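You operate a simulated robot arm through the tools that you are given. There is no shell and no other tool. Be economical: measure what you need, move in short steps, check, and stop when the job is done.

Carry out the task below with a simulated robot arm. There is one attempt and no reset: what you move stays moved.

TASK
Swap the tan core on the spindle for the blue roll.
Fine: the core goes in the grey tub; lock the yellow bar again. Where these are worked on the way, their far stop is far enough and under half their travel is too little: yellow bar.

The check looks at the end state, three seconds after you hand in, the way a careful person would. Anything else that was tipped, shoved, dropped, spilled or broken makes it a failure.

THE ROBOT
A 6-joint arm with a two-finger parallel gripper, fixed in place. Base frame: the origin is at the foot of the arm, x ahead of it, y to its left, z up; the work surface is at about z = 0.8. Lengths are in m, angles in degrees, forces in N, time in s.
With the tool pointing down near the work surface it reaches from about 0.24 to 0.64 m from the base axis. Its first joint turns from -66.0 to 66.0 degrees. Payload 2.7 kg.
Tool frame: the origin (TCP) lies between the finger pads and is the grasp point; the fingertips stand 0.023 m ahead of it; z points along the fingers, y is the line along which they close. The gripper opens to 0.094 m. The fingers are 0.038 m wide and 0.01 m thick; the gripper's body (0.054 by 0.096 m) begins 0.039 m behind the TCP.
Orientation is told as [roll, pitch, yaw] about the base's x, y, z axes, in that order, counted from this pose: with the fingers straight down and closing along the base's y, the tool's x points along the base's -x, its y along +y and its z along -z.

THE INTERFACE
- The arm moves only by the tool send_rows. Its argument "deltas" is a list of rows, each an object of numbers (a shift or turn left out is 0, a gripper value left out holds the last): "tx", "ty", "tz": the shift along the tool's x, y, z in m; "ax", "ay", "az": the turn, a rotation vector about the tool's x, y, z in degrees; "hand": the opening in per cent of the stroke, from 0 (shut) to 100 (fully open). In form: [{"tx": .., "ty": .., "tz": .., "ax": .., "ay": .., "az": .., "hand": ..}, ...]. A call has 1 to 8 rows; each row shifts and turns the commanded pose from where the row before left it, along the tool's axes as they then stand. Each row takes 0.2 s and may step no farther than 0.05 m and 8.6 degrees from the row before; otherwise, or with a gripper value out of range, the whole call is refused. Where a pose cannot be reached the arm comes as near as it can. A force on the tool above 90 N (or 10 N above the force at the start of the call, whichever is more), or a blocked arm, ends the call early, and 0.2 s more pass. The fingers move at their own pace (about 0.045 m/s each) and stop on an object; they squeeze with about 26 N. The grip force told is the motor's: it shows also when the fingers shut on nothing. Time passes only in rows, and 0.2 s behind the last, so rows that do not move let the fingers close. The reply holds the time, the measured pose of the TCP, the force on the tool along the base axes, the opening and the grip force, in the units named above and with some noise, with the torque about the TCP (base axes, N m) and any sound that the robot's microphone picked up.
- Cameras (640 x 400 px; columns grow to the right, rows downward): "scene" is fixed at [0.0635, -0.4181, 1.4165]; the picture's right is [0.88, -0.48, 0.00], its down [-0.22, -0.41, -0.89] and it looks along [0.42, 0.78, -0.46] (base axes); focal length 345 px, centre (320, 200). "wrist" rides on the gripper at [0.086, 0.016, -0.074] in the tool frame; the picture's right is [-0.18, 0.98, 0.00], its down [-0.58, -0.11, -0.81] and it looks along [-0.79, -0.15, 0.59] (tool axes); focal length 243 px, centre (320, 200). There is no depth. A picture from a camera that has moved, and an enlarged one, comes with that camera's place and axes in the base frame and with its lens.
- camera(camera): a new picture of that camera. The clock stands still meanwhile.
- close_up(camera, box): a new picture of the part [left, top, right, bottom] of that camera's present view, enlarged. The clock stands still meanwhile.
- job_done(): hands the job in; it is judged then, once.

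Go step by step. Nothing tells you positions but the pictures and the camera data: compare them with the known pose of the tool, close in by small moves and look again before you grip or let go. The budget is 120 turns and 64 pictures, counting those below and the enlarged ones. Unless the task says otherwise, let go and move clear before handing in, and close with one line.

The tools are called by a JSON object that holds its "name" and its "arguments". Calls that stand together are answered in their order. send_rows: Moves the arm, as the interface text tells. Its arguments: {"type":"object","properties":{"deltas":{"type":"array","items":{"type":"object","properties":{"tx":{"type":"number"},"ty":{"type":"number"},"tz":{"type":"number"},"ax":{"type":"number"},"ay":{"type":"number"},"az":{"type":"number"},"hand":{"type":"number"}}}}},"required":["deltas"]} The other tools are called the same way: camera (camera) takes a picture; close_up (camera, box) takes an enlarged picture of a part of a camera's view; job_done () hands the job in.

At the start:

```text
time_s: 0.0
eef_pos: [0.3637, 0.0981, 1.247]
tool_rot: [0.1, 0.0, 0.0]
contact_force: [0.5, -0.3, -0.7]
wrist_torque: [-0.01, 0.02, 0.02]
opening: 0.0938
grasp_force: 0.1
```

scene: 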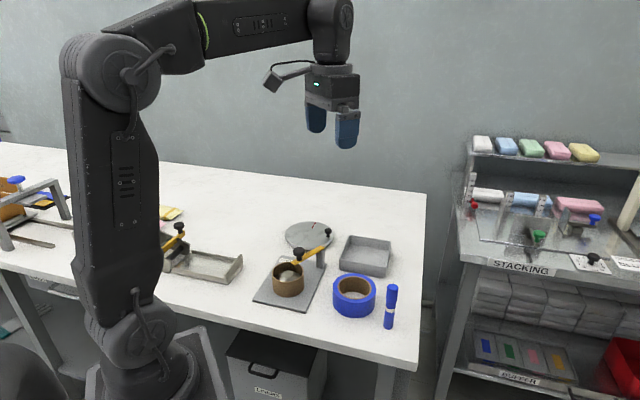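
wrist: 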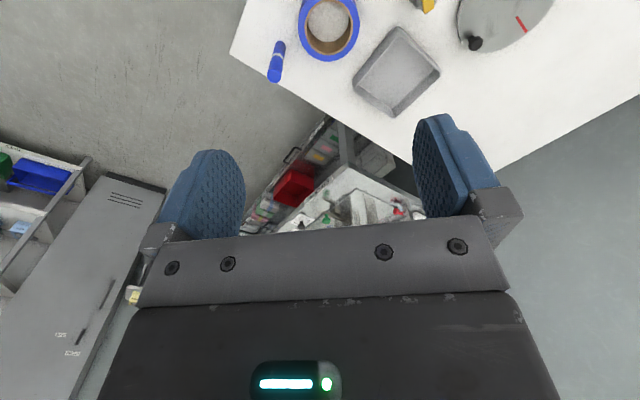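

The spindle with the tan core, the yellow bar across it, the blue roll and the grey tub are all at the table's right part. I'll look closer first.

{"name": "close_up", "arguments": {"camera": "scene", "box": [240, 210, 420, 330]}}

```text
3.33 times, centred on (330, 270) of scene
camera zoom: at [0.0635, -0.4181, 1.4165], right [0.88, -0.48, 0.0], down [-0.22, -0.41, -0.89], along [0.42, 0.78, -0.46], focal length 1150 px, centre (287, -33)
```

zoom: 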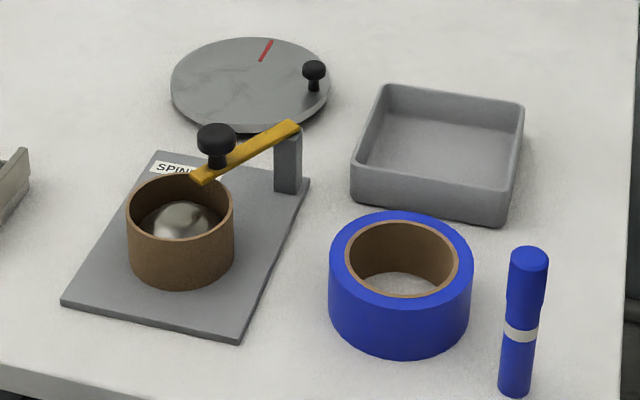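

{"name": "send_rows", "arguments": {"deltas": [{"tx": 0.016, "ty": 0.022, "tz": 0.03}, {"tx": 0.016, "ty": 0.022, "tz": 0.03}, {"tx": 0.016, "ty": 0.022, "tz": 0.03}, {"tx": 0.016, "ty": 0.022, "tz": 0.03}, {"tx": 0.016, "ty": 0.022, "tz": 0.03}, {"tx": 0.016, "ty": 0.022, "tz": 0.03}, {"tx": 0.016, "ty": 0.022, "tz": 0.03}, {"tx": 0.0, "ty": 0.0, "tz": 0.03}]}}

{"name": "camera", "arguments": {"camera": "wrist"}}

```text
time_s: 1.8
eef_pos: [0.2566, 0.2507, 1.0061]
tool_rot: [0.0, 0.0, 0.0]
contact_force: [0.6, -0.8, 0.6]
wrist_torque: [0.0, 0.0, 0.0]
opening: 0.0938
grasp_force: 0.0
```

```text
60 pictures are left
camera wrist: at [0.168, 0.2673, 1.0795], right [0.18, 0.98, 0.0], down [0.58, -0.11, 0.81], along [0.79, -0.15, -0.59], focal length 243 px, centre (320, 200)
```

wrist: 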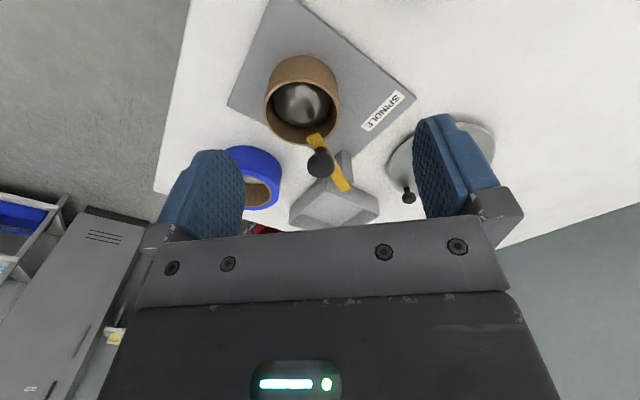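

{"name": "close_up", "arguments": {"camera": "wrist", "box": [220, 20, 420, 220]}}

{"name": "close_up", "arguments": {"camera": "scene", "box": [250, 220, 346, 310]}}

```text
2.00 times, centred on (320, 120) of wrist
camera zoom: at [0.168, 0.2673, 1.0795], right [0.18, 0.98, 0.0], down [0.58, -0.11, 0.81], along [0.79, -0.15, -0.59], focal length 485 px, centre (320, 360)
```

zoom: 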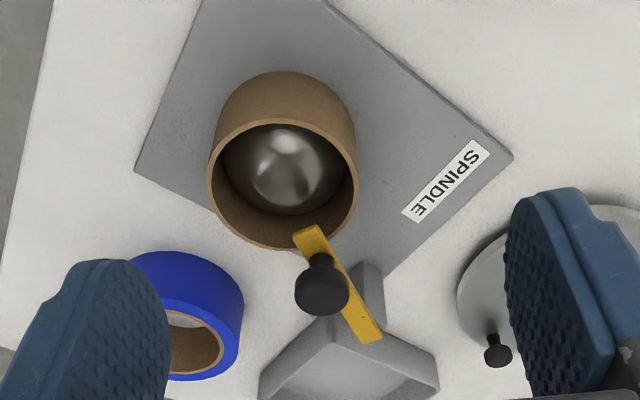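

```text
4.44 times, centred on (298, 265) of scene
camera zoom: at [0.0635, -0.4181, 1.4165], right [0.88, -0.48, 0.0], down [-0.22, -0.41, -0.89], along [0.42, 0.78, -0.46], focal length 1533 px, centre (418, -89)
```

zoom: 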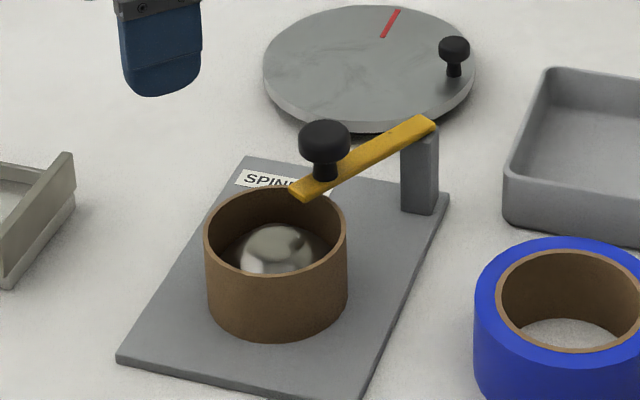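

{"name": "send_rows", "arguments": {"deltas": [{"tx": -0.033, "ty": -0.006, "tz": 0.015}, {"tx": -0.033, "ty": -0.006, "tz": 0.015}, {"tx": -0.032, "ty": -0.006, "tz": 0.016}]}}

{"name": "close_up", "arguments": {"camera": "wrist", "box": [160, 0, 480, 240]}}

{"name": "close_up", "arguments": {"camera": "scene", "box": [250, 210, 346, 300]}}

```text
time_s: 2.6
eef_pos: [0.3515, 0.2347, 0.9608]
tool_rot: [0.1, 0.0, 0.0]
contact_force: [1.1, -0.3, 0.4]
wrist_torque: [-0.02, 0.0, -0.03]
opening: 0.094
grasp_force: 0.0
```

```text
1.67 times, centred on (320, 120) of wrist
camera zoom: at [0.2641, 0.2507, 1.0348], right [0.18, 0.98, 0.0], down [0.58, -0.11, 0.81], along [0.79, -0.15, -0.59], focal length 404 px, centre (320, 333)
```

zoom: 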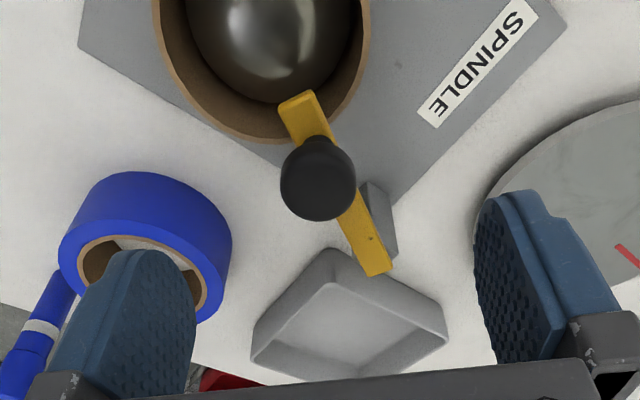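

```text
4.44 times, centred on (298, 255) of scene
camera zoom: at [0.0635, -0.4181, 1.4165], right [0.88, -0.48, 0.0], down [-0.22, -0.41, -0.89], along [0.42, 0.78, -0.46], focal length 1533 px, centre (418, -44)
```

zoom: 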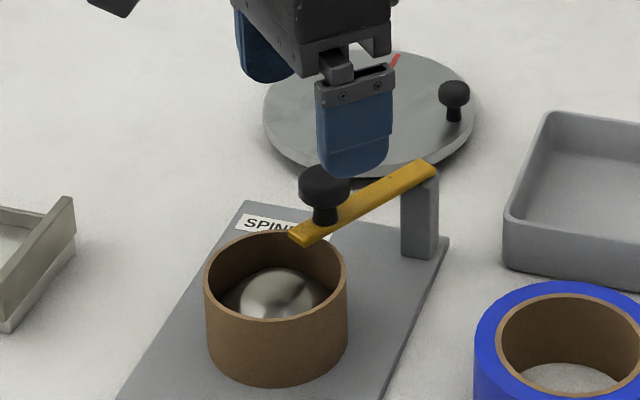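

The dot near the bar's post end looks like a vertical pivot pin, so the bar should swing sideways. I'll lower the open fingers around the knob and nearly close.

{"name": "send_rows", "arguments": {"deltas": [{"tx": -0.001, "tz": 0.028}, {"tx": -0.001, "ty": -0.001, "tz": 0.027, "hand": 42}, {"hand": 42}, {"hand": 42}, {"hand": 42}]}}

{"name": "close_up", "arguments": {"camera": "wrist", "box": [160, 0, 480, 240]}}

{"name": "close_up", "arguments": {"camera": "scene", "box": [250, 210, 346, 300]}}

```text
time_s: 3.8
eef_pos: [0.351, 0.2332, 0.9058]
tool_rot: [0.0, 0.0, -0.1]
contact_force: [-0.7, -0.7, -0.7]
wrist_torque: [0.01, 0.05, 0.0]
opening: 0.0398
grasp_force: 0.2
```

```text
1.67 times, centred on (320, 120) of wrist
camera zoom: at [0.2638, 0.2494, 0.9799], right [0.18, 0.98, 0.0], down [0.58, -0.11, 0.81], along [0.79, -0.15, -0.59], focal length 404 px, centre (320, 333)
```

zoom: 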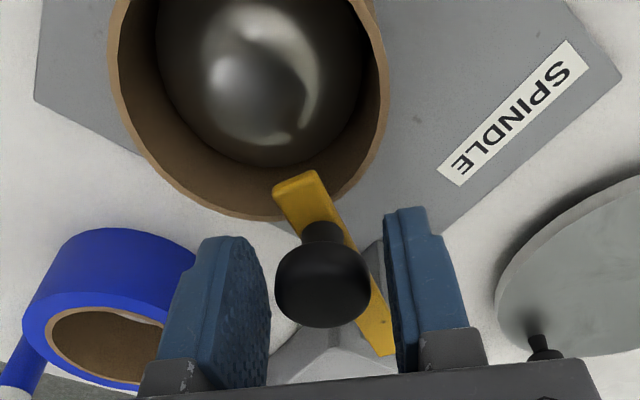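

```text
4.44 times, centred on (298, 255) of scene
camera zoom: at [0.0635, -0.4181, 1.4165], right [0.88, -0.48, 0.0], down [-0.22, -0.41, -0.89], along [0.42, 0.78, -0.46], focal length 1533 px, centre (418, -44)
```

zoom: 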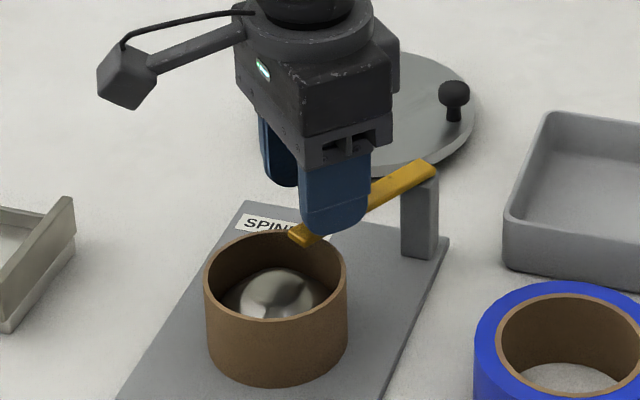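

{"name": "send_rows", "arguments": {"deltas": [{"tx": 0.001, "ty": 0.006}, {"tx": 0.001, "ty": 0.004}]}}

```text
time_s: 4.4
eef_pos: [0.3499, 0.2415, 0.9055]
tool_rot: [-0.1, 0.0, 0.2]
contact_force: [0.8, 0.0, -0.5]
wrist_torque: [-0.03, 0.02, 0.0]
opening: 0.0398
grasp_force: 0.2
```

{"name": "send_rows", "arguments": {"deltas": [{"tx": 0.001, "ty": 0.005}, {"tx": 0.0, "ty": 0.004}]}}

{"name": "close_up", "arguments": {"camera": "wrist", "box": [160, 0, 480, 240]}}

```text
time_s: 5.0
eef_pos: [0.3514, 0.2525, 0.9059]
tool_rot: [0.1, -0.1, 0.0]
contact_force: [0.0, -0.5, 0.7]
wrist_torque: [0.01, 0.0, 0.0]
opening: 0.0393
grasp_force: 0.4
```

```text
1.67 times, centred on (320, 120) of wrist
camera zoom: at [0.2631, 0.2677, 0.9796], right [0.18, 0.98, 0.0], down [0.58, -0.11, 0.81], along [0.79, -0.15, -0.59], focal length 404 px, centre (320, 333)
```

zoom: 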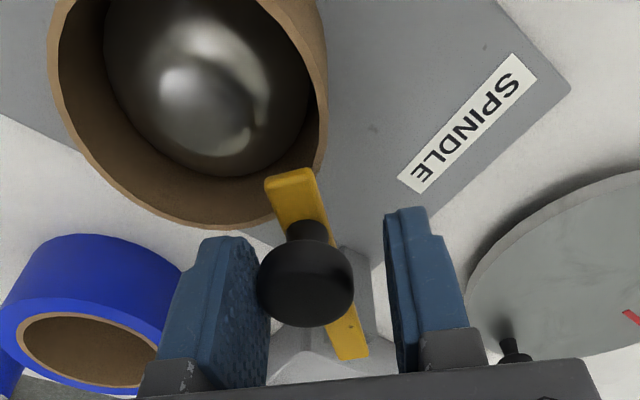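

The bar swings freely toward +y. I'll follow the arc round the pivot at about (0.407, 0.252), turning the tool with it.

{"name": "send_rows", "arguments": {"deltas": [{"tx": -0.0005, "ty": 0.0077, "az": 8}, {"tx": -0.0005, "ty": 0.0077, "az": 8}, {"tx": -0.0005, "ty": 0.0077, "az": 8}, {"tx": -0.0005, "ty": 0.0077, "az": 8}, {"tx": -0.0005, "ty": 0.0077, "az": 8}, {"tx": -0.0005, "ty": 0.0077, "az": 8}]}}

{"name": "close_up", "arguments": {"camera": "wrist", "box": [160, 0, 480, 240]}}

{"name": "close_up", "arguments": {"camera": "scene", "box": [250, 210, 346, 300]}}

```text
time_s: 6.4
eef_pos: [0.3678, 0.2946, 0.9065]
tool_rot: [-0.1, 0.0, -48.3]
contact_force: [0.0, -0.9, 0.8]
wrist_torque: [0.01, -0.01, 0.0]
opening: 0.0396
grasp_force: 0.2
```

```text
1.67 times, centred on (320, 120) of wrist
camera zoom: at [0.3214, 0.3688, 0.9799], right [0.85, 0.52, 0.0], down [0.31, -0.51, 0.81], along [0.42, -0.69, -0.59], focal length 404 px, centre (320, 333)
```

zoom: 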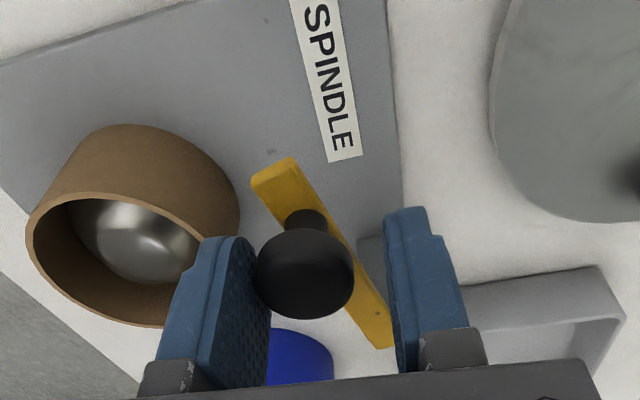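

```text
4.44 times, centred on (298, 255) of scene
camera zoom: at [0.0635, -0.4181, 1.4165], right [0.88, -0.48, 0.0], down [-0.22, -0.41, -0.89], along [0.42, 0.78, -0.46], focal length 1533 px, centre (418, -44)
```

zoom: 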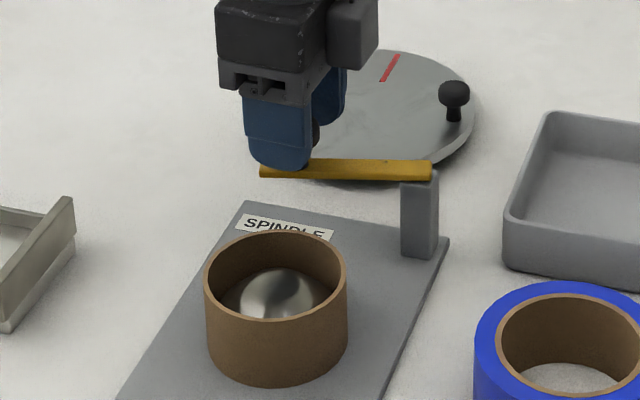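

{"name": "send_rows", "arguments": {"deltas": [{"tx": -0.0005, "ty": 0.0077, "az": 8}, {"tx": -0.0005, "ty": 0.0077, "az": 8}, {"tx": -0.0005, "ty": 0.0077, "az": 8}, {"tx": -0.0005, "ty": 0.0077, "az": 8}]}}

{"name": "close_up", "arguments": {"camera": "wrist", "box": [160, 0, 480, 240]}}

```text
time_s: 7.4
eef_pos: [0.3961, 0.3057, 0.9053]
tool_rot: [0.0, 0.1, -80.2]
contact_force: [-0.3, 0.2, 0.2]
wrist_torque: [0.02, -0.01, -0.02]
opening: 0.0393
grasp_force: 0.1
```

```text
1.67 times, centred on (320, 120) of wrist
camera zoom: at [0.397, 0.3935, 0.9799], right [1.0, -0.01, 0.0], down [-0.01, -0.59, 0.81], along [-0.01, -0.81, -0.59], focal length 404 px, centre (320, 333)
```

zoom: 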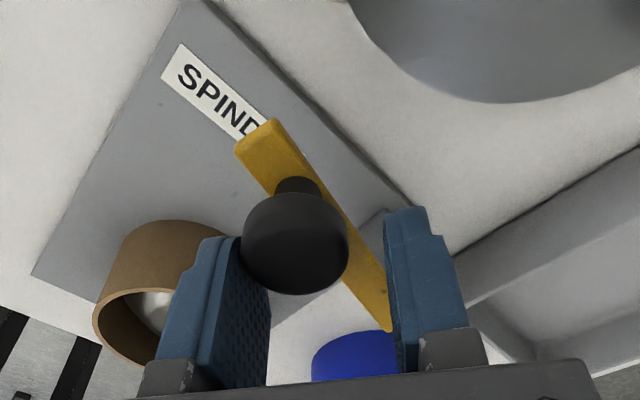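

{"name": "send_rows", "arguments": {"deltas": [{"tx": 0.002, "ty": 0.008, "az": 6}, {"tx": 0.0, "ty": 0.008, "az": 8}, {"tx": 0.0, "ty": 0.008, "az": 8}]}}

{"name": "close_up", "arguments": {"camera": "wrist", "box": [160, 0, 480, 240]}}

{"name": "close_up", "arguments": {"camera": "scene", "box": [250, 210, 346, 300]}}

```text
time_s: 8.2
eef_pos: [0.4135, 0.3091, 0.9026]
tool_rot: [-1.0, -0.9, -101.9]
contact_force: [-50.1, 4.9, -3.5]
wrist_torque: [-0.02, -0.21, 0.17]
opening: 0.0722
grasp_force: 26.3
```

```text
1.67 times, centred on (320, 120) of wrist
camera zoom: at [0.4469, 0.3909, 0.9748], right [0.92, -0.38, -0.01], down [-0.21, -0.54, 0.82], along [-0.32, -0.75, -0.58], focal length 404 px, centre (320, 333)
```

zoom: 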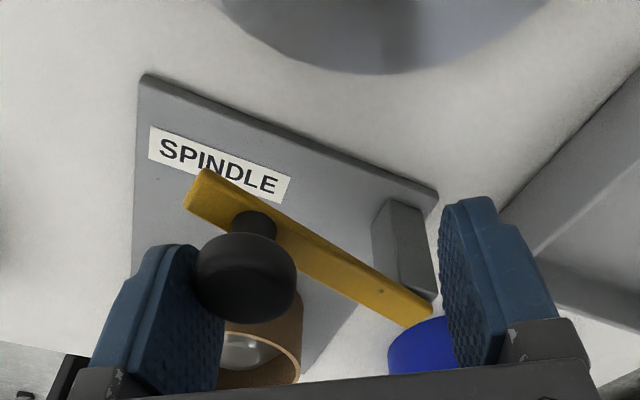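

```text
4.44 times, centred on (298, 255) of scene
camera zoom: at [0.0622, -0.4181, 1.4165], right [0.88, -0.48, 0.0], down [-0.22, -0.41, -0.89], along [0.42, 0.78, -0.46], focal length 1533 px, centre (418, -44)
```

zoom: 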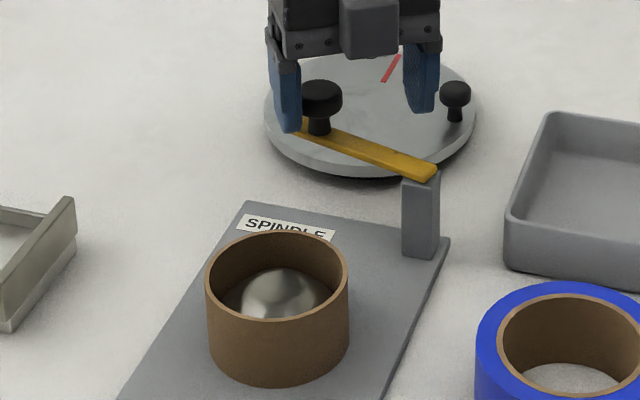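

The bar has hit its far stop and the core is clear. I'll back off and rise.

{"name": "send_rows", "arguments": {"deltas": [{"ty": -0.012}, {"ty": -0.004}, {"tz": -0.03, "hand": 90}, {"tz": -0.04, "hand": 100}, {"tz": -0.04, "hand": 100}]}}

{"name": "close_up", "arguments": {"camera": "scene", "box": [230, 210, 420, 330]}}

```text
time_s: 9.4
eef_pos: [0.4026, 0.318, 1.0175]
tool_rot: [0.1, 0.0, -102.0]
contact_force: [0.6, -0.5, -0.1]
wrist_torque: [-0.02, 0.01, 0.03]
opening: 0.0937
grasp_force: 0.0
```

```text
3.33 times, centred on (325, 270) of scene
camera zoom: at [0.0635, -0.4181, 1.4165], right [0.88, -0.48, 0.0], down [-0.22, -0.41, -0.89], along [0.42, 0.78, -0.46], focal length 1150 px, centre (303, -33)
```

zoom: 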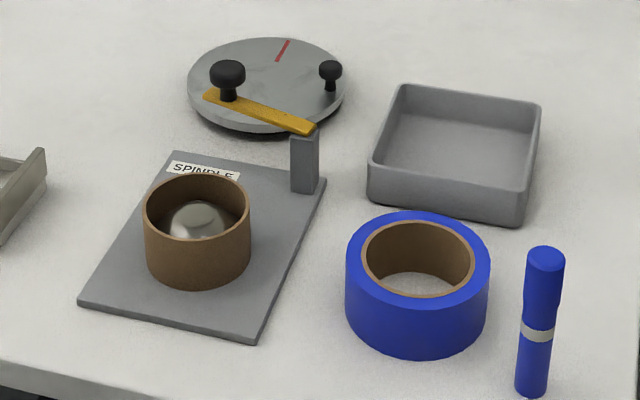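

{"name": "send_rows", "arguments": {"deltas": [{"az": -8.5}, {"az": -8.5}, {"az": -8.5}, {"az": -8.5}, {"az": -8.5}, {"az": -8.5}, {"az": -8.5}, {"az": -8.5}]}}

{"name": "send_rows", "arguments": {"deltas": [{"az": -8.5}, {"az": -8.5}, {"az": -8.5}, {"az": -8.5}, {"tx": 0.033, "ty": -0.033}, {"tx": 0.033, "ty": -0.033}, {"tx": 0.026, "ty": -0.032}]}}

{"name": "camera", "arguments": {"camera": "wrist"}}

```text
time_s: 11.2
eef_pos: [0.4042, 0.3129, 1.0143]
tool_rot: [0.0, 0.1, -33.7]
contact_force: [0.6, 0.5, -0.5]
wrist_torque: [0.06, 0.01, 0.02]
opening: 0.0939
grasp_force: 0.1
```

```text
time_s: 12.8
eef_pos: [0.3098, 0.2152, 1.0141]
tool_rot: [0.1, 0.0, 0.1]
contact_force: [0.4, -0.3, 0.1]
wrist_torque: [-0.01, 0.0, 0.0]
opening: 0.0942
grasp_force: 0.0
```

```text
46 pictures are left
camera wrist: at [0.2217, 0.2311, 1.0877], right [0.18, 0.98, 0.0], down [0.58, -0.11, 0.81], along [0.79, -0.15, -0.59], focal length 243 px, centre (320, 200)
```

wrist: 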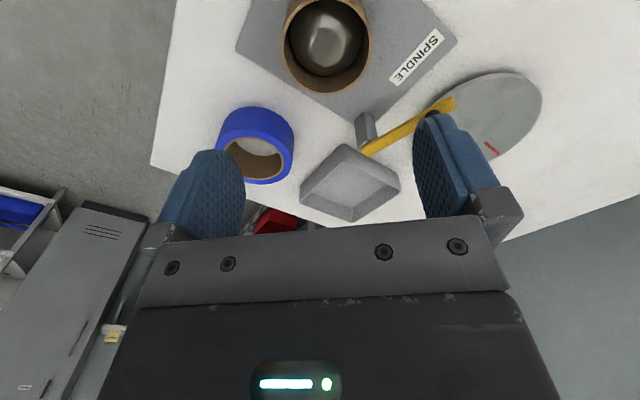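

{"name": "close_up", "arguments": {"camera": "wrist", "box": [200, 0, 440, 150]}}

{"name": "close_up", "arguments": {"camera": "wrist", "box": [200, 90, 440, 240]}}

```text
2.67 times, centred on (320, 75) of wrist
camera zoom: at [0.2217, 0.2311, 1.0877], right [0.18, 0.98, 0.0], down [0.58, -0.11, 0.81], along [0.79, -0.15, -0.59], focal length 647 px, centre (320, 533)
```

zoom: 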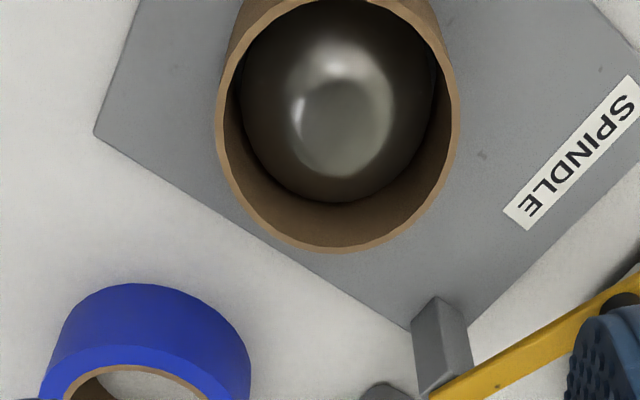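

```text
2.67 times, centred on (320, 165) of wrist
camera zoom: at [0.2217, 0.2311, 1.0877], right [0.18, 0.98, 0.0], down [0.58, -0.11, 0.81], along [0.79, -0.15, -0.59], focal length 647 px, centre (320, 293)
```

zoom: 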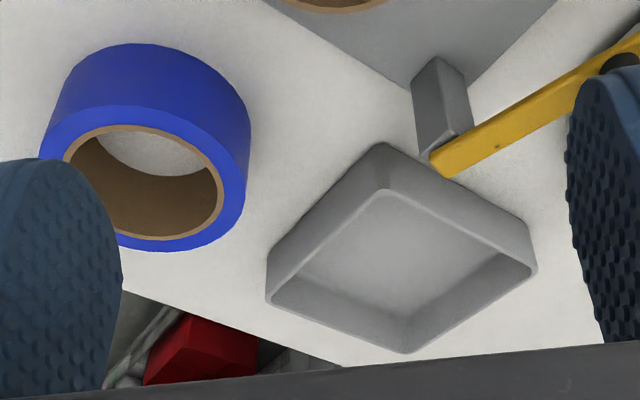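

Core centre is about (0.311, 0.220), OD 0.079, top at z≈0.858. I'll descend partway over it and check the finger clearance.

{"name": "send_rows", "arguments": {"deltas": [{"tx": -0.001, "ty": 0.005, "tz": 0.03}, {"tz": 0.04}, {"tz": 0.04}]}}

{"name": "camera", "arguments": {"camera": "wrist"}}

{"name": "close_up", "arguments": {"camera": "scene", "box": [230, 210, 346, 310]}}

```text
time_s: 13.6
eef_pos: [0.3113, 0.2222, 0.905]
tool_rot: [-0.1, 0.0, 0.0]
contact_force: [0.1, -0.1, 0.4]
wrist_torque: [0.0, -0.02, 0.0]
opening: 0.094
grasp_force: 0.0
```

```text
43 pictures are left
camera wrist: at [0.2231, 0.2377, 0.9784], right [0.18, 0.98, 0.0], down [0.58, -0.11, 0.81], along [0.79, -0.15, -0.59], focal length 243 px, centre (320, 200)
```

wrist: 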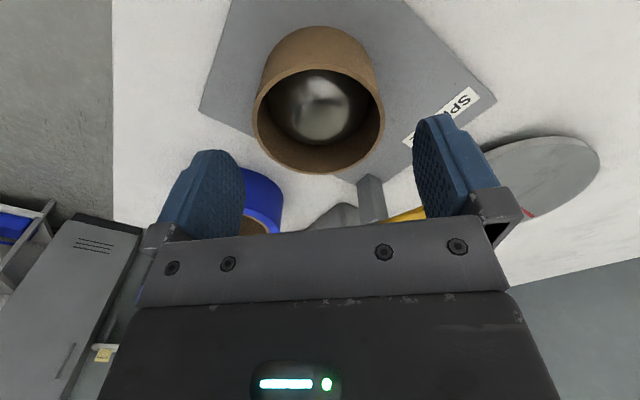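

```text
4.00 times, centred on (288, 260) of scene
camera zoom: at [0.0635, -0.4181, 1.4165], right [0.88, -0.48, 0.0], down [-0.22, -0.41, -0.89], along [0.42, 0.78, -0.46], focal length 1380 px, centre (448, -40)
```

zoom: 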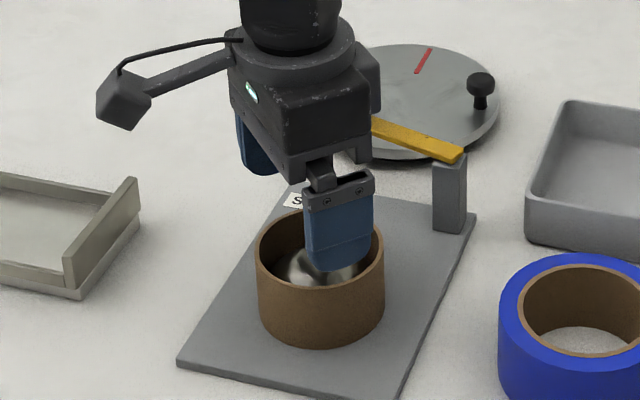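

{"name": "send_rows", "arguments": {"deltas": [{"tx": 0.001, "ty": -0.0015, "tz": 0.02}, {"tz": 0.02}, {"tz": 0.02}]}}

{"name": "camera", "arguments": {"camera": "wrist"}}

```text
time_s: 14.4
eef_pos: [0.3103, 0.218, 0.8463]
tool_rot: [0.0, -0.1, -0.1]
contact_force: [1.0, -0.3, 1.1]
wrist_torque: [0.01, -0.02, 0.0]
opening: 0.0938
grasp_force: 0.2
```

```text
41 pictures are left
camera wrist: at [0.2226, 0.2333, 0.92], right [0.18, 0.98, 0.0], down [0.58, -0.11, 0.81], along [0.79, -0.15, -0.59], focal length 243 px, centre (320, 200)
```

wrist: 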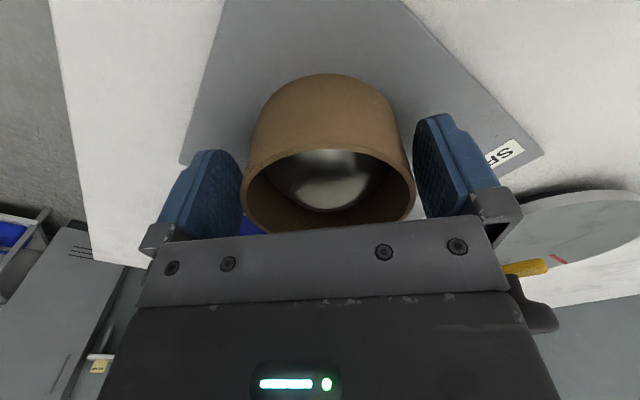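

{"name": "send_rows", "arguments": {"deltas": [{"ty": 0.002}, {"hand": 0}, {"hand": 0}, {"hand": 0}]}}

```text
time_s: 15.4
eef_pos: [0.3099, 0.2189, 0.8461]
tool_rot: [-0.1, -0.1, 0.0]
contact_force: [-0.5, 0.2, 0.2]
wrist_torque: [-0.02, 0.04, 0.02]
opening: 0.0829
grasp_force: 25.9
```

{"name": "send_rows", "arguments": {"deltas": [{"tz": -0.01}, {"tz": -0.02}, {"tz": -0.03}, {"tz": -0.04}, {"tz": -0.04}]}}

{"name": "camera", "arguments": {"camera": "scene"}}

```text
time_s: 16.6
eef_pos: [0.3125, 0.221, 0.9831]
tool_rot: [0.0, 0.0, 0.0]
contact_force: [-0.7, -0.7, -0.2]
wrist_torque: [-0.06, -0.02, -0.02]
opening: 0.0827
grasp_force: 26.3
```

```text
40 pictures are left
```

scene: 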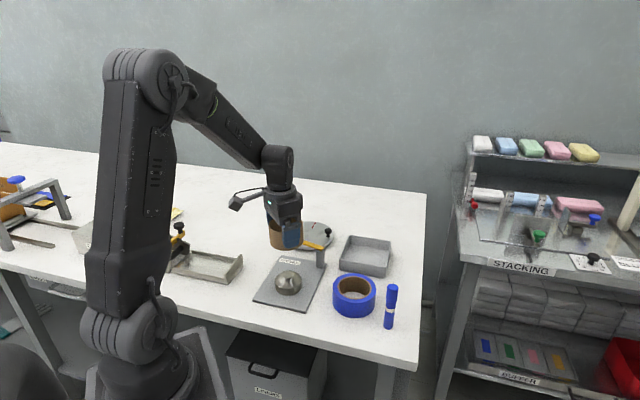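

{"name": "close_up", "arguments": {"camera": "scene", "box": [240, 230, 400, 330]}}

```text
4.00 times, centred on (320, 280) of scene
camera zoom: at [0.0635, -0.4181, 1.4165], right [0.88, -0.48, 0.0], down [-0.22, -0.41, -0.89], along [0.42, 0.78, -0.46], focal length 1380 px, centre (320, -120)
```

zoom: 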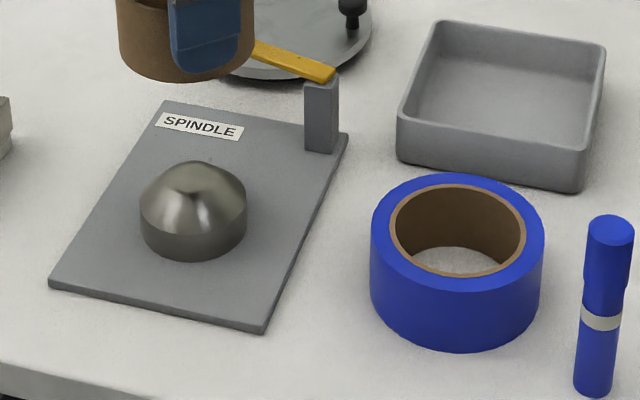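

Core is off; the hub is a stub with a conical top. The tub is a 45°-turned square centred near (0.56, 0.221), so I carry the core there at height.

{"name": "send_rows", "arguments": {"deltas": [{"tx": -0.042}, {"tx": -0.042}, {"tx": -0.042}, {"tx": -0.042}, {"tx": -0.042}, {"tx": -0.038}]}}

{"name": "close_up", "arguments": {"camera": "scene", "box": [300, 200, 420, 300]}}

{"name": "camera", "arguments": {"camera": "wrist"}}

```text
time_s: 18.0
eef_pos: [0.5608, 0.2218, 0.9862]
tool_rot: [-0.1, 0.1, 0.0]
contact_force: [-0.4, -0.3, 0.5]
wrist_torque: [0.02, 0.02, 0.02]
opening: 0.0827
grasp_force: 26.2
```

```text
4.00 times, centred on (360, 250) of scene
camera zoom: at [0.0635, -0.4181, 1.4165], right [0.88, -0.48, 0.0], down [-0.22, -0.41, -0.89], along [0.42, 0.78, -0.46], focal length 1380 px, centre (160, 0)
```

zoom: 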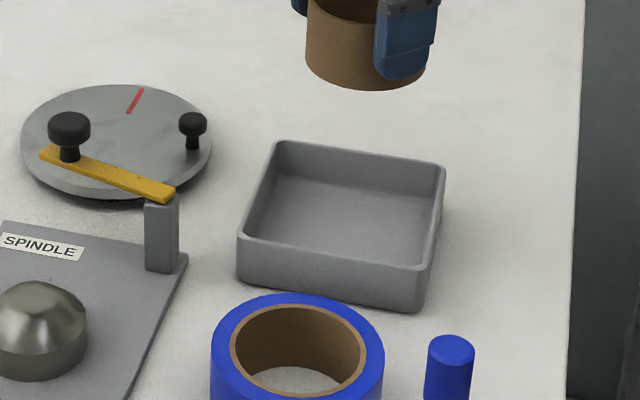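

```text
37 pictures are left
camera wrist: at [0.4727, 0.2379, 1.0605], right [0.18, 0.98, 0.0], down [0.58, -0.11, 0.81], along [0.79, -0.15, -0.59], focal length 243 px, centre (320, 200)
```

wrist: 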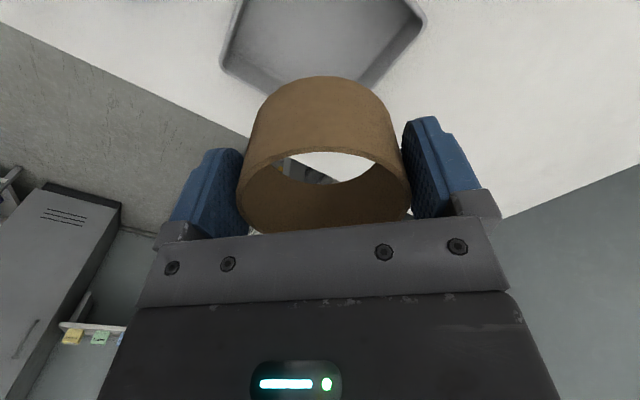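

{"name": "send_rows", "arguments": {"deltas": [{"tx": 0.003, "tz": 0.03}, {"tz": 0.03}, {"tz": 0.03}]}}

{"name": "close_up", "arguments": {"camera": "scene", "box": [300, 200, 420, 300]}}

{"name": "camera", "arguments": {"camera": "wrist"}}

```text
time_s: 18.8
eef_pos: [0.5558, 0.2213, 0.8967]
tool_rot: [0.0, 0.0, 0.0]
contact_force: [-0.3, 0.1, -0.2]
wrist_torque: [-0.02, 0.0, -0.03]
opening: 0.0829
grasp_force: 26.1
```

```text
4.00 times, centred on (360, 250) of scene
camera zoom: at [0.0635, -0.4181, 1.4165], right [0.88, -0.48, 0.0], down [-0.22, -0.41, -0.89], along [0.42, 0.78, -0.46], focal length 1380 px, centre (160, 0)
```

zoom: 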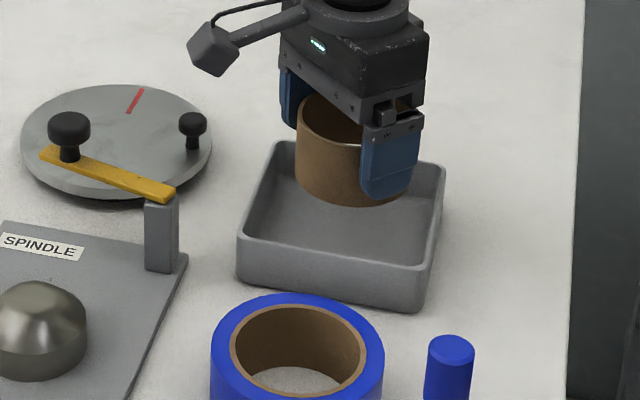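

```text
35 pictures are left
camera wrist: at [0.4689, 0.2376, 0.9697], right [0.18, 0.98, 0.0], down [0.58, -0.11, 0.81], along [0.79, -0.15, -0.59], focal length 243 px, centre (320, 200)
```

wrist: 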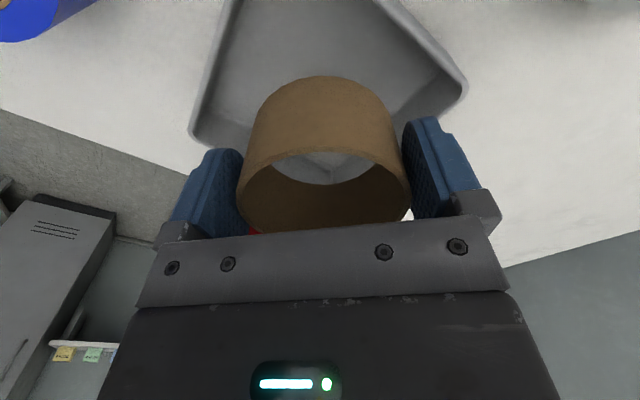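

{"name": "send_rows", "arguments": {"deltas": [{"ty": -0.003, "tz": 0.02}, {"tz": 0.02}, {"tz": 0.008}]}}

{"name": "close_up", "arguments": {"camera": "scene", "box": [300, 200, 420, 300]}}

```text
time_s: 19.6
eef_pos: [0.5582, 0.2174, 0.8487]
tool_rot: [0.0, 0.1, 0.0]
contact_force: [-0.9, -0.5, 0.6]
wrist_torque: [0.0, 0.0, 0.01]
opening: 0.0829
grasp_force: 26.1
```

```text
4.00 times, centred on (360, 250) of scene
camera zoom: at [0.0635, -0.4181, 1.4165], right [0.88, -0.48, 0.0], down [-0.22, -0.41, -0.89], along [0.42, 0.78, -0.46], focal length 1380 px, centre (160, 0)
```

zoom: 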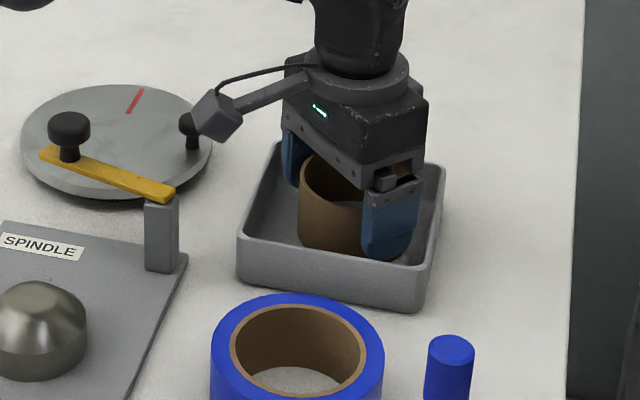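

{"name": "send_rows", "arguments": {"deltas": [{"tz": 0.003}, {"tz": 0.003}]}}

```text
time_s: 20.2
eef_pos: [0.5576, 0.2171, 0.8429]
tool_rot: [0.1, 0.0, 0.0]
contact_force: [-0.1, -1.1, 3.2]
wrist_torque: [0.02, 0.02, -0.01]
opening: 0.0832
grasp_force: 25.7
```

{"name": "send_rows", "arguments": {"deltas": [{"hand": 100}, {"hand": 100}, {"hand": 100}, {"tz": -0.02}, {"tz": -0.04}, {"tz": -0.04}, {"tz": -0.03}]}}

{"name": "close_up", "arguments": {"camera": "scene", "box": [300, 200, 420, 300]}}

```text
time_s: 21.8
eef_pos: [0.5564, 0.2184, 0.9714]
tool_rot: [0.0, 0.0, 0.0]
contact_force: [-1.1, -0.3, -0.1]
wrist_torque: [-0.04, 0.04, 0.01]
opening: 0.094
grasp_force: 0.0
```

```text
4.00 times, centred on (360, 250) of scene
camera zoom: at [0.0635, -0.4181, 1.4165], right [0.88, -0.48, 0.0], down [-0.22, -0.41, -0.89], along [0.42, 0.78, -0.46], focal length 1380 px, centre (160, 0)
```

zoom: 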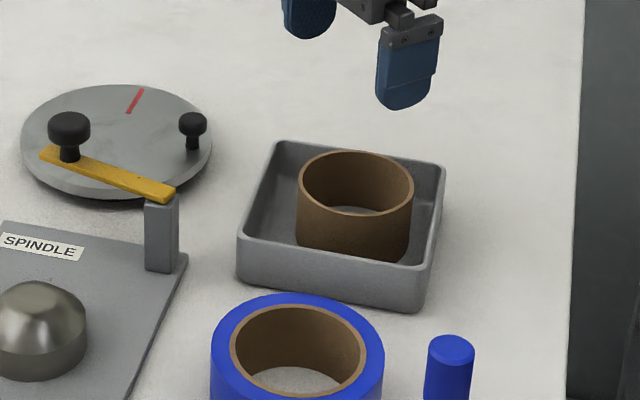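

Core sits in the tub. Next, move above the blue roll for a measuring look; I plan to grip its +y wall with one finger inside.

{"name": "send_rows", "arguments": {"deltas": [{"tx": 0.04, "ty": -0.023}, {"tx": 0.041, "ty": -0.023}, {"tx": 0.041, "ty": -0.024}]}}

{"name": "camera", "arguments": {"camera": "wrist"}}

```text
time_s: 22.6
eef_pos: [0.4349, 0.1496, 0.9712]
tool_rot: [0.0, 0.0, 0.0]
contact_force: [0.0, 0.3, -0.5]
wrist_torque: [0.0, 0.0, 0.0]
opening: 0.094
grasp_force: 0.0
```

```text
32 pictures are left
camera wrist: at [0.3471, 0.1651, 1.0449], right [0.18, 0.98, 0.0], down [0.58, -0.11, 0.81], along [0.79, -0.15, -0.59], focal length 243 px, centre (320, 200)
```

wrist: 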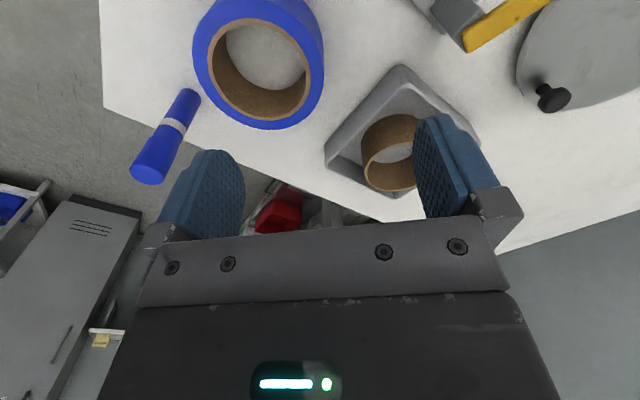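

{"name": "close_up", "arguments": {"camera": "wrist", "box": [170, 0, 362, 140]}}

```text
2.86 times, centred on (266, 70) of wrist
camera zoom: at [0.3471, 0.1651, 1.0449], right [0.18, 0.98, 0.0], down [0.58, -0.11, 0.81], along [0.79, -0.15, -0.59], focal length 693 px, centre (474, 571)
```

zoom: 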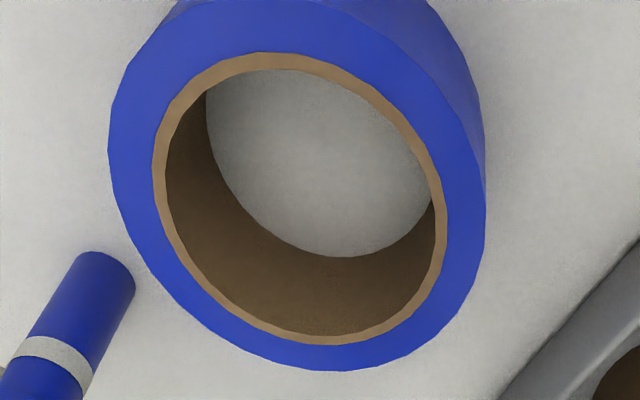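

Roll: centre ≈(0.432, 0.101), OD ≈0.101, ID ≈0.075, top ≈0.848. I'll bring the fingers over the +y wall at half opening and check.

{"name": "send_rows", "arguments": {"deltas": [{"tx": 0.003, "ty": -0.008, "tz": 0.03, "hand": 55}, {"tz": 0.03, "hand": 55}, {"tz": 0.021, "hand": 55}, {"hand": 55}]}}

{"name": "camera", "arguments": {"camera": "wrist"}}

{"name": "close_up", "arguments": {"camera": "scene", "box": [310, 240, 410, 330]}}

```text
time_s: 23.6
eef_pos: [0.4313, 0.1406, 0.8885]
tool_rot: [0.0, -0.1, 0.0]
contact_force: [0.0, 0.0, 0.7]
wrist_torque: [0.01, 0.03, -0.02]
opening: 0.0516
grasp_force: 0.0
```

```text
30 pictures are left
camera wrist: at [0.3437, 0.1566, 0.9626], right [0.18, 0.98, 0.0], down [0.58, -0.11, 0.81], along [0.79, -0.15, -0.59], focal length 243 px, centre (320, 200)
```

wrist: 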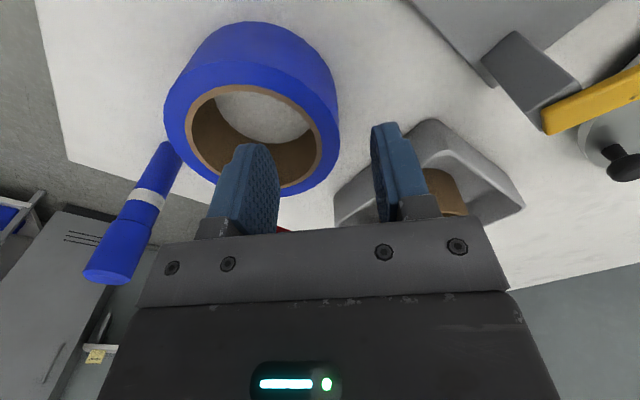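

```text
4.44 times, centred on (360, 285) of scene
camera zoom: at [0.0635, -0.4181, 1.4165], right [0.88, -0.48, 0.0], down [-0.22, -0.41, -0.89], along [0.42, 0.78, -0.46], focal length 1533 px, centre (142, -178)
```

zoom: 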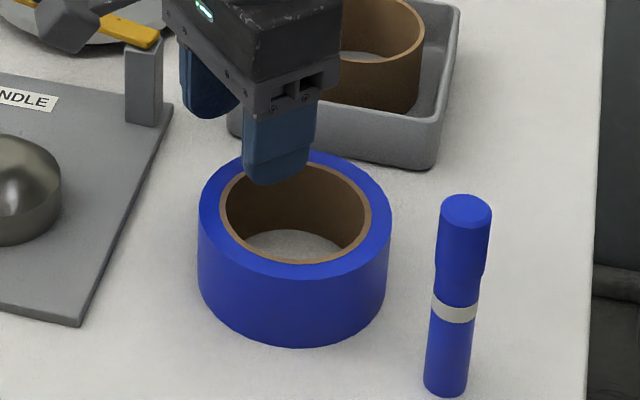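

{"name": "send_rows", "arguments": {"deltas": [{"tx": 0.001, "ty": 0.001, "tz": 0.012}, {"tz": 0.012}, {"tz": 0.01}]}}

{"name": "close_up", "arguments": {"camera": "wrist", "box": [160, 20, 480, 240]}}

{"name": "close_up", "arguments": {"camera": "scene", "box": [310, 240, 410, 330]}}

```text
time_s: 24.4
eef_pos: [0.4296, 0.1417, 0.8561]
tool_rot: [0.0, 0.1, 0.0]
contact_force: [0.1, -0.3, 0.4]
wrist_torque: [-0.01, 0.0, 0.02]
opening: 0.0518
grasp_force: 0.0
```

```text
1.82 times, centred on (320, 130) of wrist
camera zoom: at [0.3425, 0.1577, 0.9297], right [0.18, 0.98, 0.0], down [0.58, -0.11, 0.81], along [0.79, -0.15, -0.59], focal length 441 px, centre (320, 327)
```

zoom: 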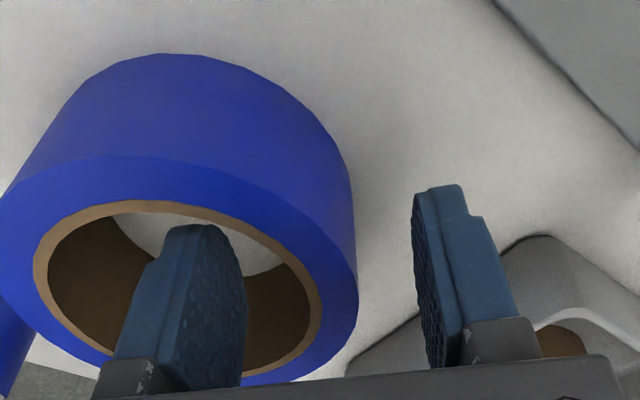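

```text
4.44 times, centred on (360, 285) of scene
camera zoom: at [0.0635, -0.4181, 1.4165], right [0.88, -0.48, 0.0], down [-0.22, -0.41, -0.89], along [0.42, 0.78, -0.46], focal length 1533 px, centre (142, -178)
```

zoom: 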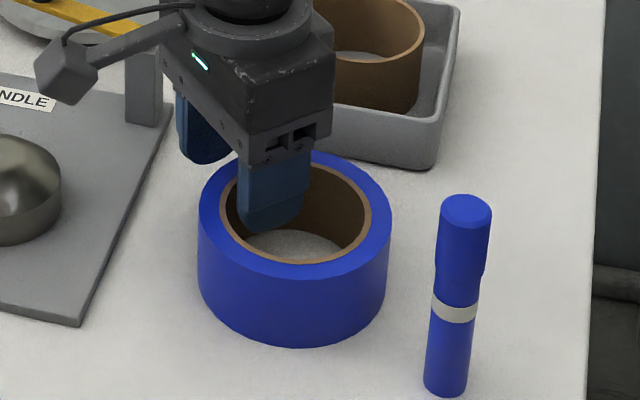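

{"name": "send_rows", "arguments": {"deltas": [{"tx": 0.0015}, {"hand": 0}, {"hand": 0}, {"hand": 0}, {"hand": 0}]}}

{"name": "close_up", "arguments": {"camera": "wrist", "box": [160, 20, 480, 240]}}

```text
time_s: 25.6
eef_pos: [0.4282, 0.1406, 0.8559]
tool_rot: [0.1, 0.0, 0.1]
contact_force: [0.4, 0.4, 0.9]
wrist_torque: [0.1, 0.0, 0.01]
opening: 0.0185
grasp_force: 26.0
```

```text
1.82 times, centred on (320, 130) of wrist
camera zoom: at [0.341, 0.157, 0.9298], right [0.18, 0.98, 0.0], down [0.58, -0.11, 0.81], along [0.79, -0.15, -0.59], focal length 441 px, centre (320, 327)
```

zoom: 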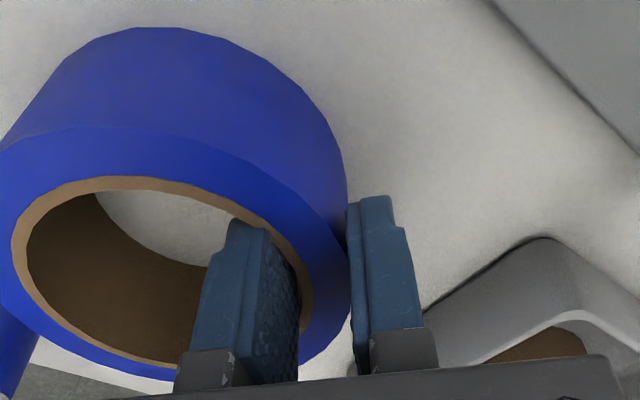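

{"name": "close_up", "arguments": {"camera": "scene", "box": [310, 240, 410, 330]}}

```text
4.44 times, centred on (360, 285) of scene
camera zoom: at [0.0635, -0.4181, 1.4165], right [0.88, -0.48, 0.0], down [-0.22, -0.41, -0.89], along [0.42, 0.78, -0.46], focal length 1533 px, centre (142, -178)
```

zoom: 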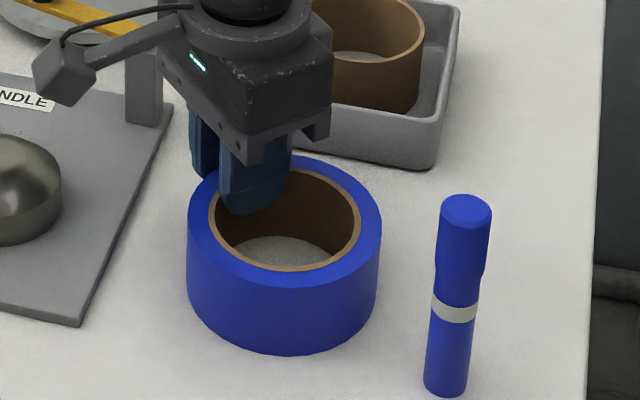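

Grip closed at 0.0185, as predicted for that wall. The roll self-centred on the fingers; now a gentle lift.

{"name": "send_rows", "arguments": {"deltas": [{"tz": -0.005}, {"tz": -0.01}, {"tz": -0.02}, {"tz": -0.03}, {"tz": -0.03}]}}

{"name": "close_up", "arguments": {"camera": "scene", "box": [250, 200, 410, 320]}}

```text
time_s: 26.8
eef_pos: [0.4276, 0.1412, 0.9503]
tool_rot: [0.0, 0.1, -0.1]
contact_force: [-1.0, 0.3, -1.3]
wrist_torque: [0.03, 0.01, 0.0]
opening: 0.0181
grasp_force: 25.9
```

```text
3.33 times, centred on (330, 260) of scene
camera zoom: at [0.0636, -0.4181, 1.4165], right [0.88, -0.48, 0.0], down [-0.22, -0.41, -0.89], along [0.42, 0.78, -0.46], focal length 1150 px, centre (287, 0)
```

zoom: 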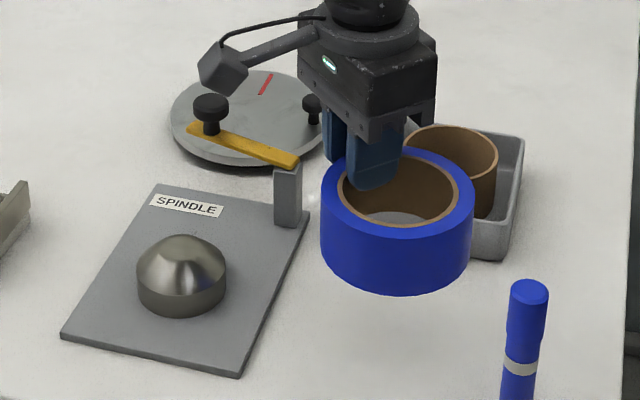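

{"name": "send_rows", "arguments": {"deltas": [{"tx": 0.025, "tz": -0.015}, {"tx": 0.03}, {"tx": 0.03}, {"tx": 0.0275}, {"ty": 0.04}, {"ty": 0.04}, {"ty": 0.04}]}}

{"name": "close_up", "arguments": {"camera": "scene", "box": [230, 200, 350, 310]}}

{"name": "camera", "arguments": {"camera": "wrist"}}

```text
time_s: 28.4
eef_pos: [0.3153, 0.2619, 0.9652]
tool_rot: [-0.1, -0.1, -0.1]
contact_force: [0.7, 0.0, -0.6]
wrist_torque: [0.08, -0.01, 0.02]
opening: 0.0182
grasp_force: 25.6
```

```text
3.64 times, centred on (290, 255) of scene
camera zoom: at [0.0635, -0.4181, 1.4165], right [0.88, -0.48, 0.0], down [-0.22, -0.41, -0.89], along [0.42, 0.78, -0.46], focal length 1254 px, centre (429, 0)
```

zoom: 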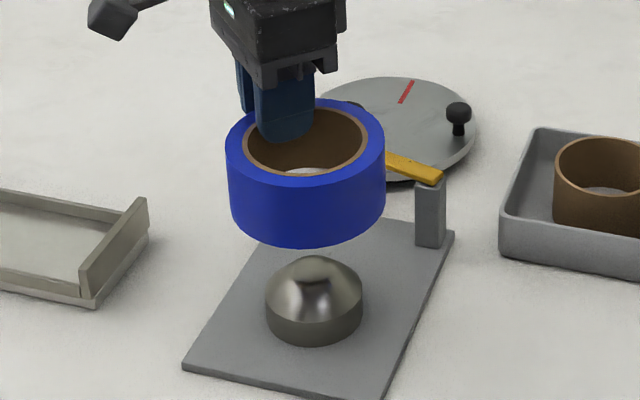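

```text
22 pictures are left
camera wrist: at [0.2281, 0.2773, 1.0383], right [0.18, 0.98, 0.0], down [0.58, -0.11, 0.81], along [0.79, -0.15, -0.59], focal length 243 px, centre (320, 200)
```

wrist: 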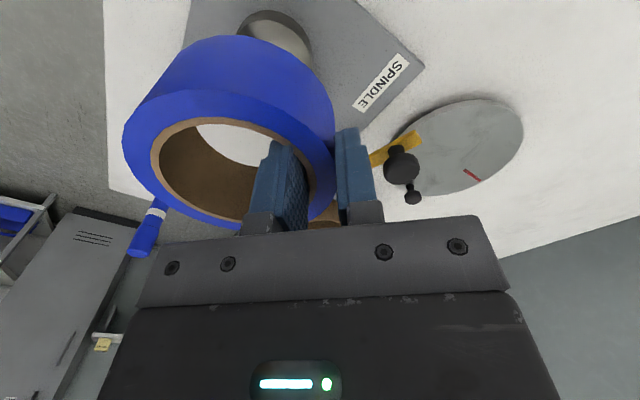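

Roll (≈0.3165, 0.224) lies nearly over the hub (≈0.317, 0.222). I'll lower to just above the hub's tip and recheck.

{"name": "send_rows", "arguments": {"deltas": [{"ty": -0.001, "tz": 0.02}, {"tz": 0.02}]}}

{"name": "close_up", "arguments": {"camera": "scene", "box": [250, 220, 330, 310]}}

{"name": "close_up", "arguments": {"camera": "wrist", "box": [100, 0, 400, 240]}}

```text
time_s: 29.0
eef_pos: [0.3166, 0.2598, 0.9242]
tool_rot: [0.0, -0.1, 0.0]
contact_force: [0.5, 0.3, -0.8]
wrist_torque: [0.06, 0.01, -0.01]
opening: 0.0186
grasp_force: 25.9
```

```text
4.44 times, centred on (290, 265) of scene
camera zoom: at [0.0636, -0.4181, 1.4165], right [0.88, -0.48, 0.0], down [-0.22, -0.41, -0.89], along [0.42, 0.78, -0.46], focal length 1533 px, centre (453, -89)
```

zoom: 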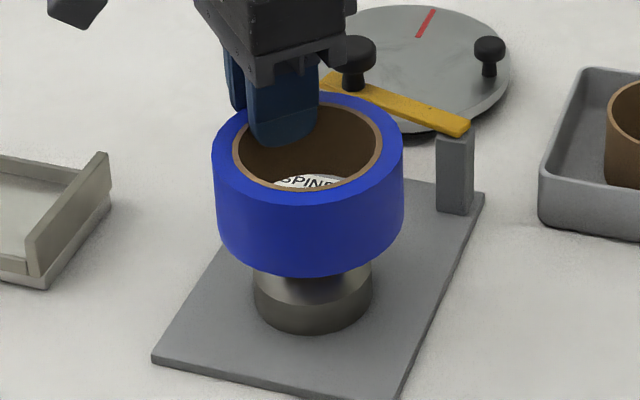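

```text
1.67 times, centred on (250, 120) of wrist
camera zoom: at [0.2284, 0.2752, 0.9984], right [0.18, 0.98, 0.0], down [0.58, -0.11, 0.81], along [0.79, -0.15, -0.59], focal length 404 px, centre (437, 333)
```

zoom: 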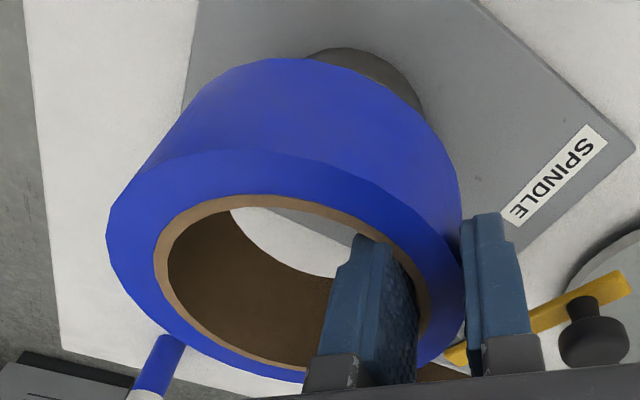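

{"name": "send_rows", "arguments": {"deltas": [{"tz": 0.012}, {"tz": 0.012}, {"tz": 0.01}]}}

{"name": "close_up", "arguments": {"camera": "scene", "box": [250, 220, 330, 310]}}

```text
time_s: 29.8
eef_pos: [0.3159, 0.2601, 0.8925]
tool_rot: [-0.1, 0.0, 0.0]
contact_force: [0.0, 0.5, -1.8]
wrist_torque: [0.07, -0.02, -0.01]
opening: 0.0181
grasp_force: 26.0
```

```text
4.44 times, centred on (290, 265) of scene
camera zoom: at [0.0636, -0.4181, 1.4165], right [0.88, -0.48, 0.0], down [-0.22, -0.41, -0.89], along [0.42, 0.78, -0.46], focal length 1533 px, centre (453, -89)
```

zoom: 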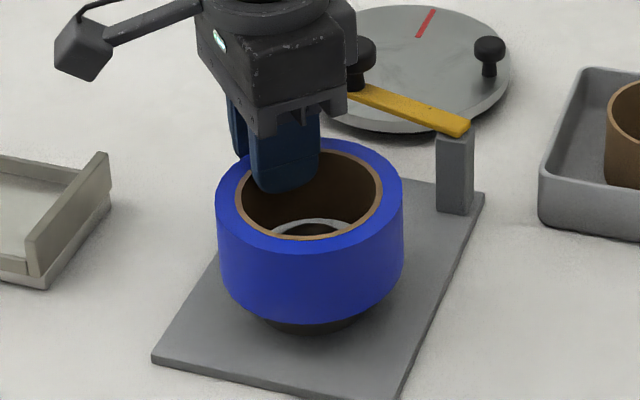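

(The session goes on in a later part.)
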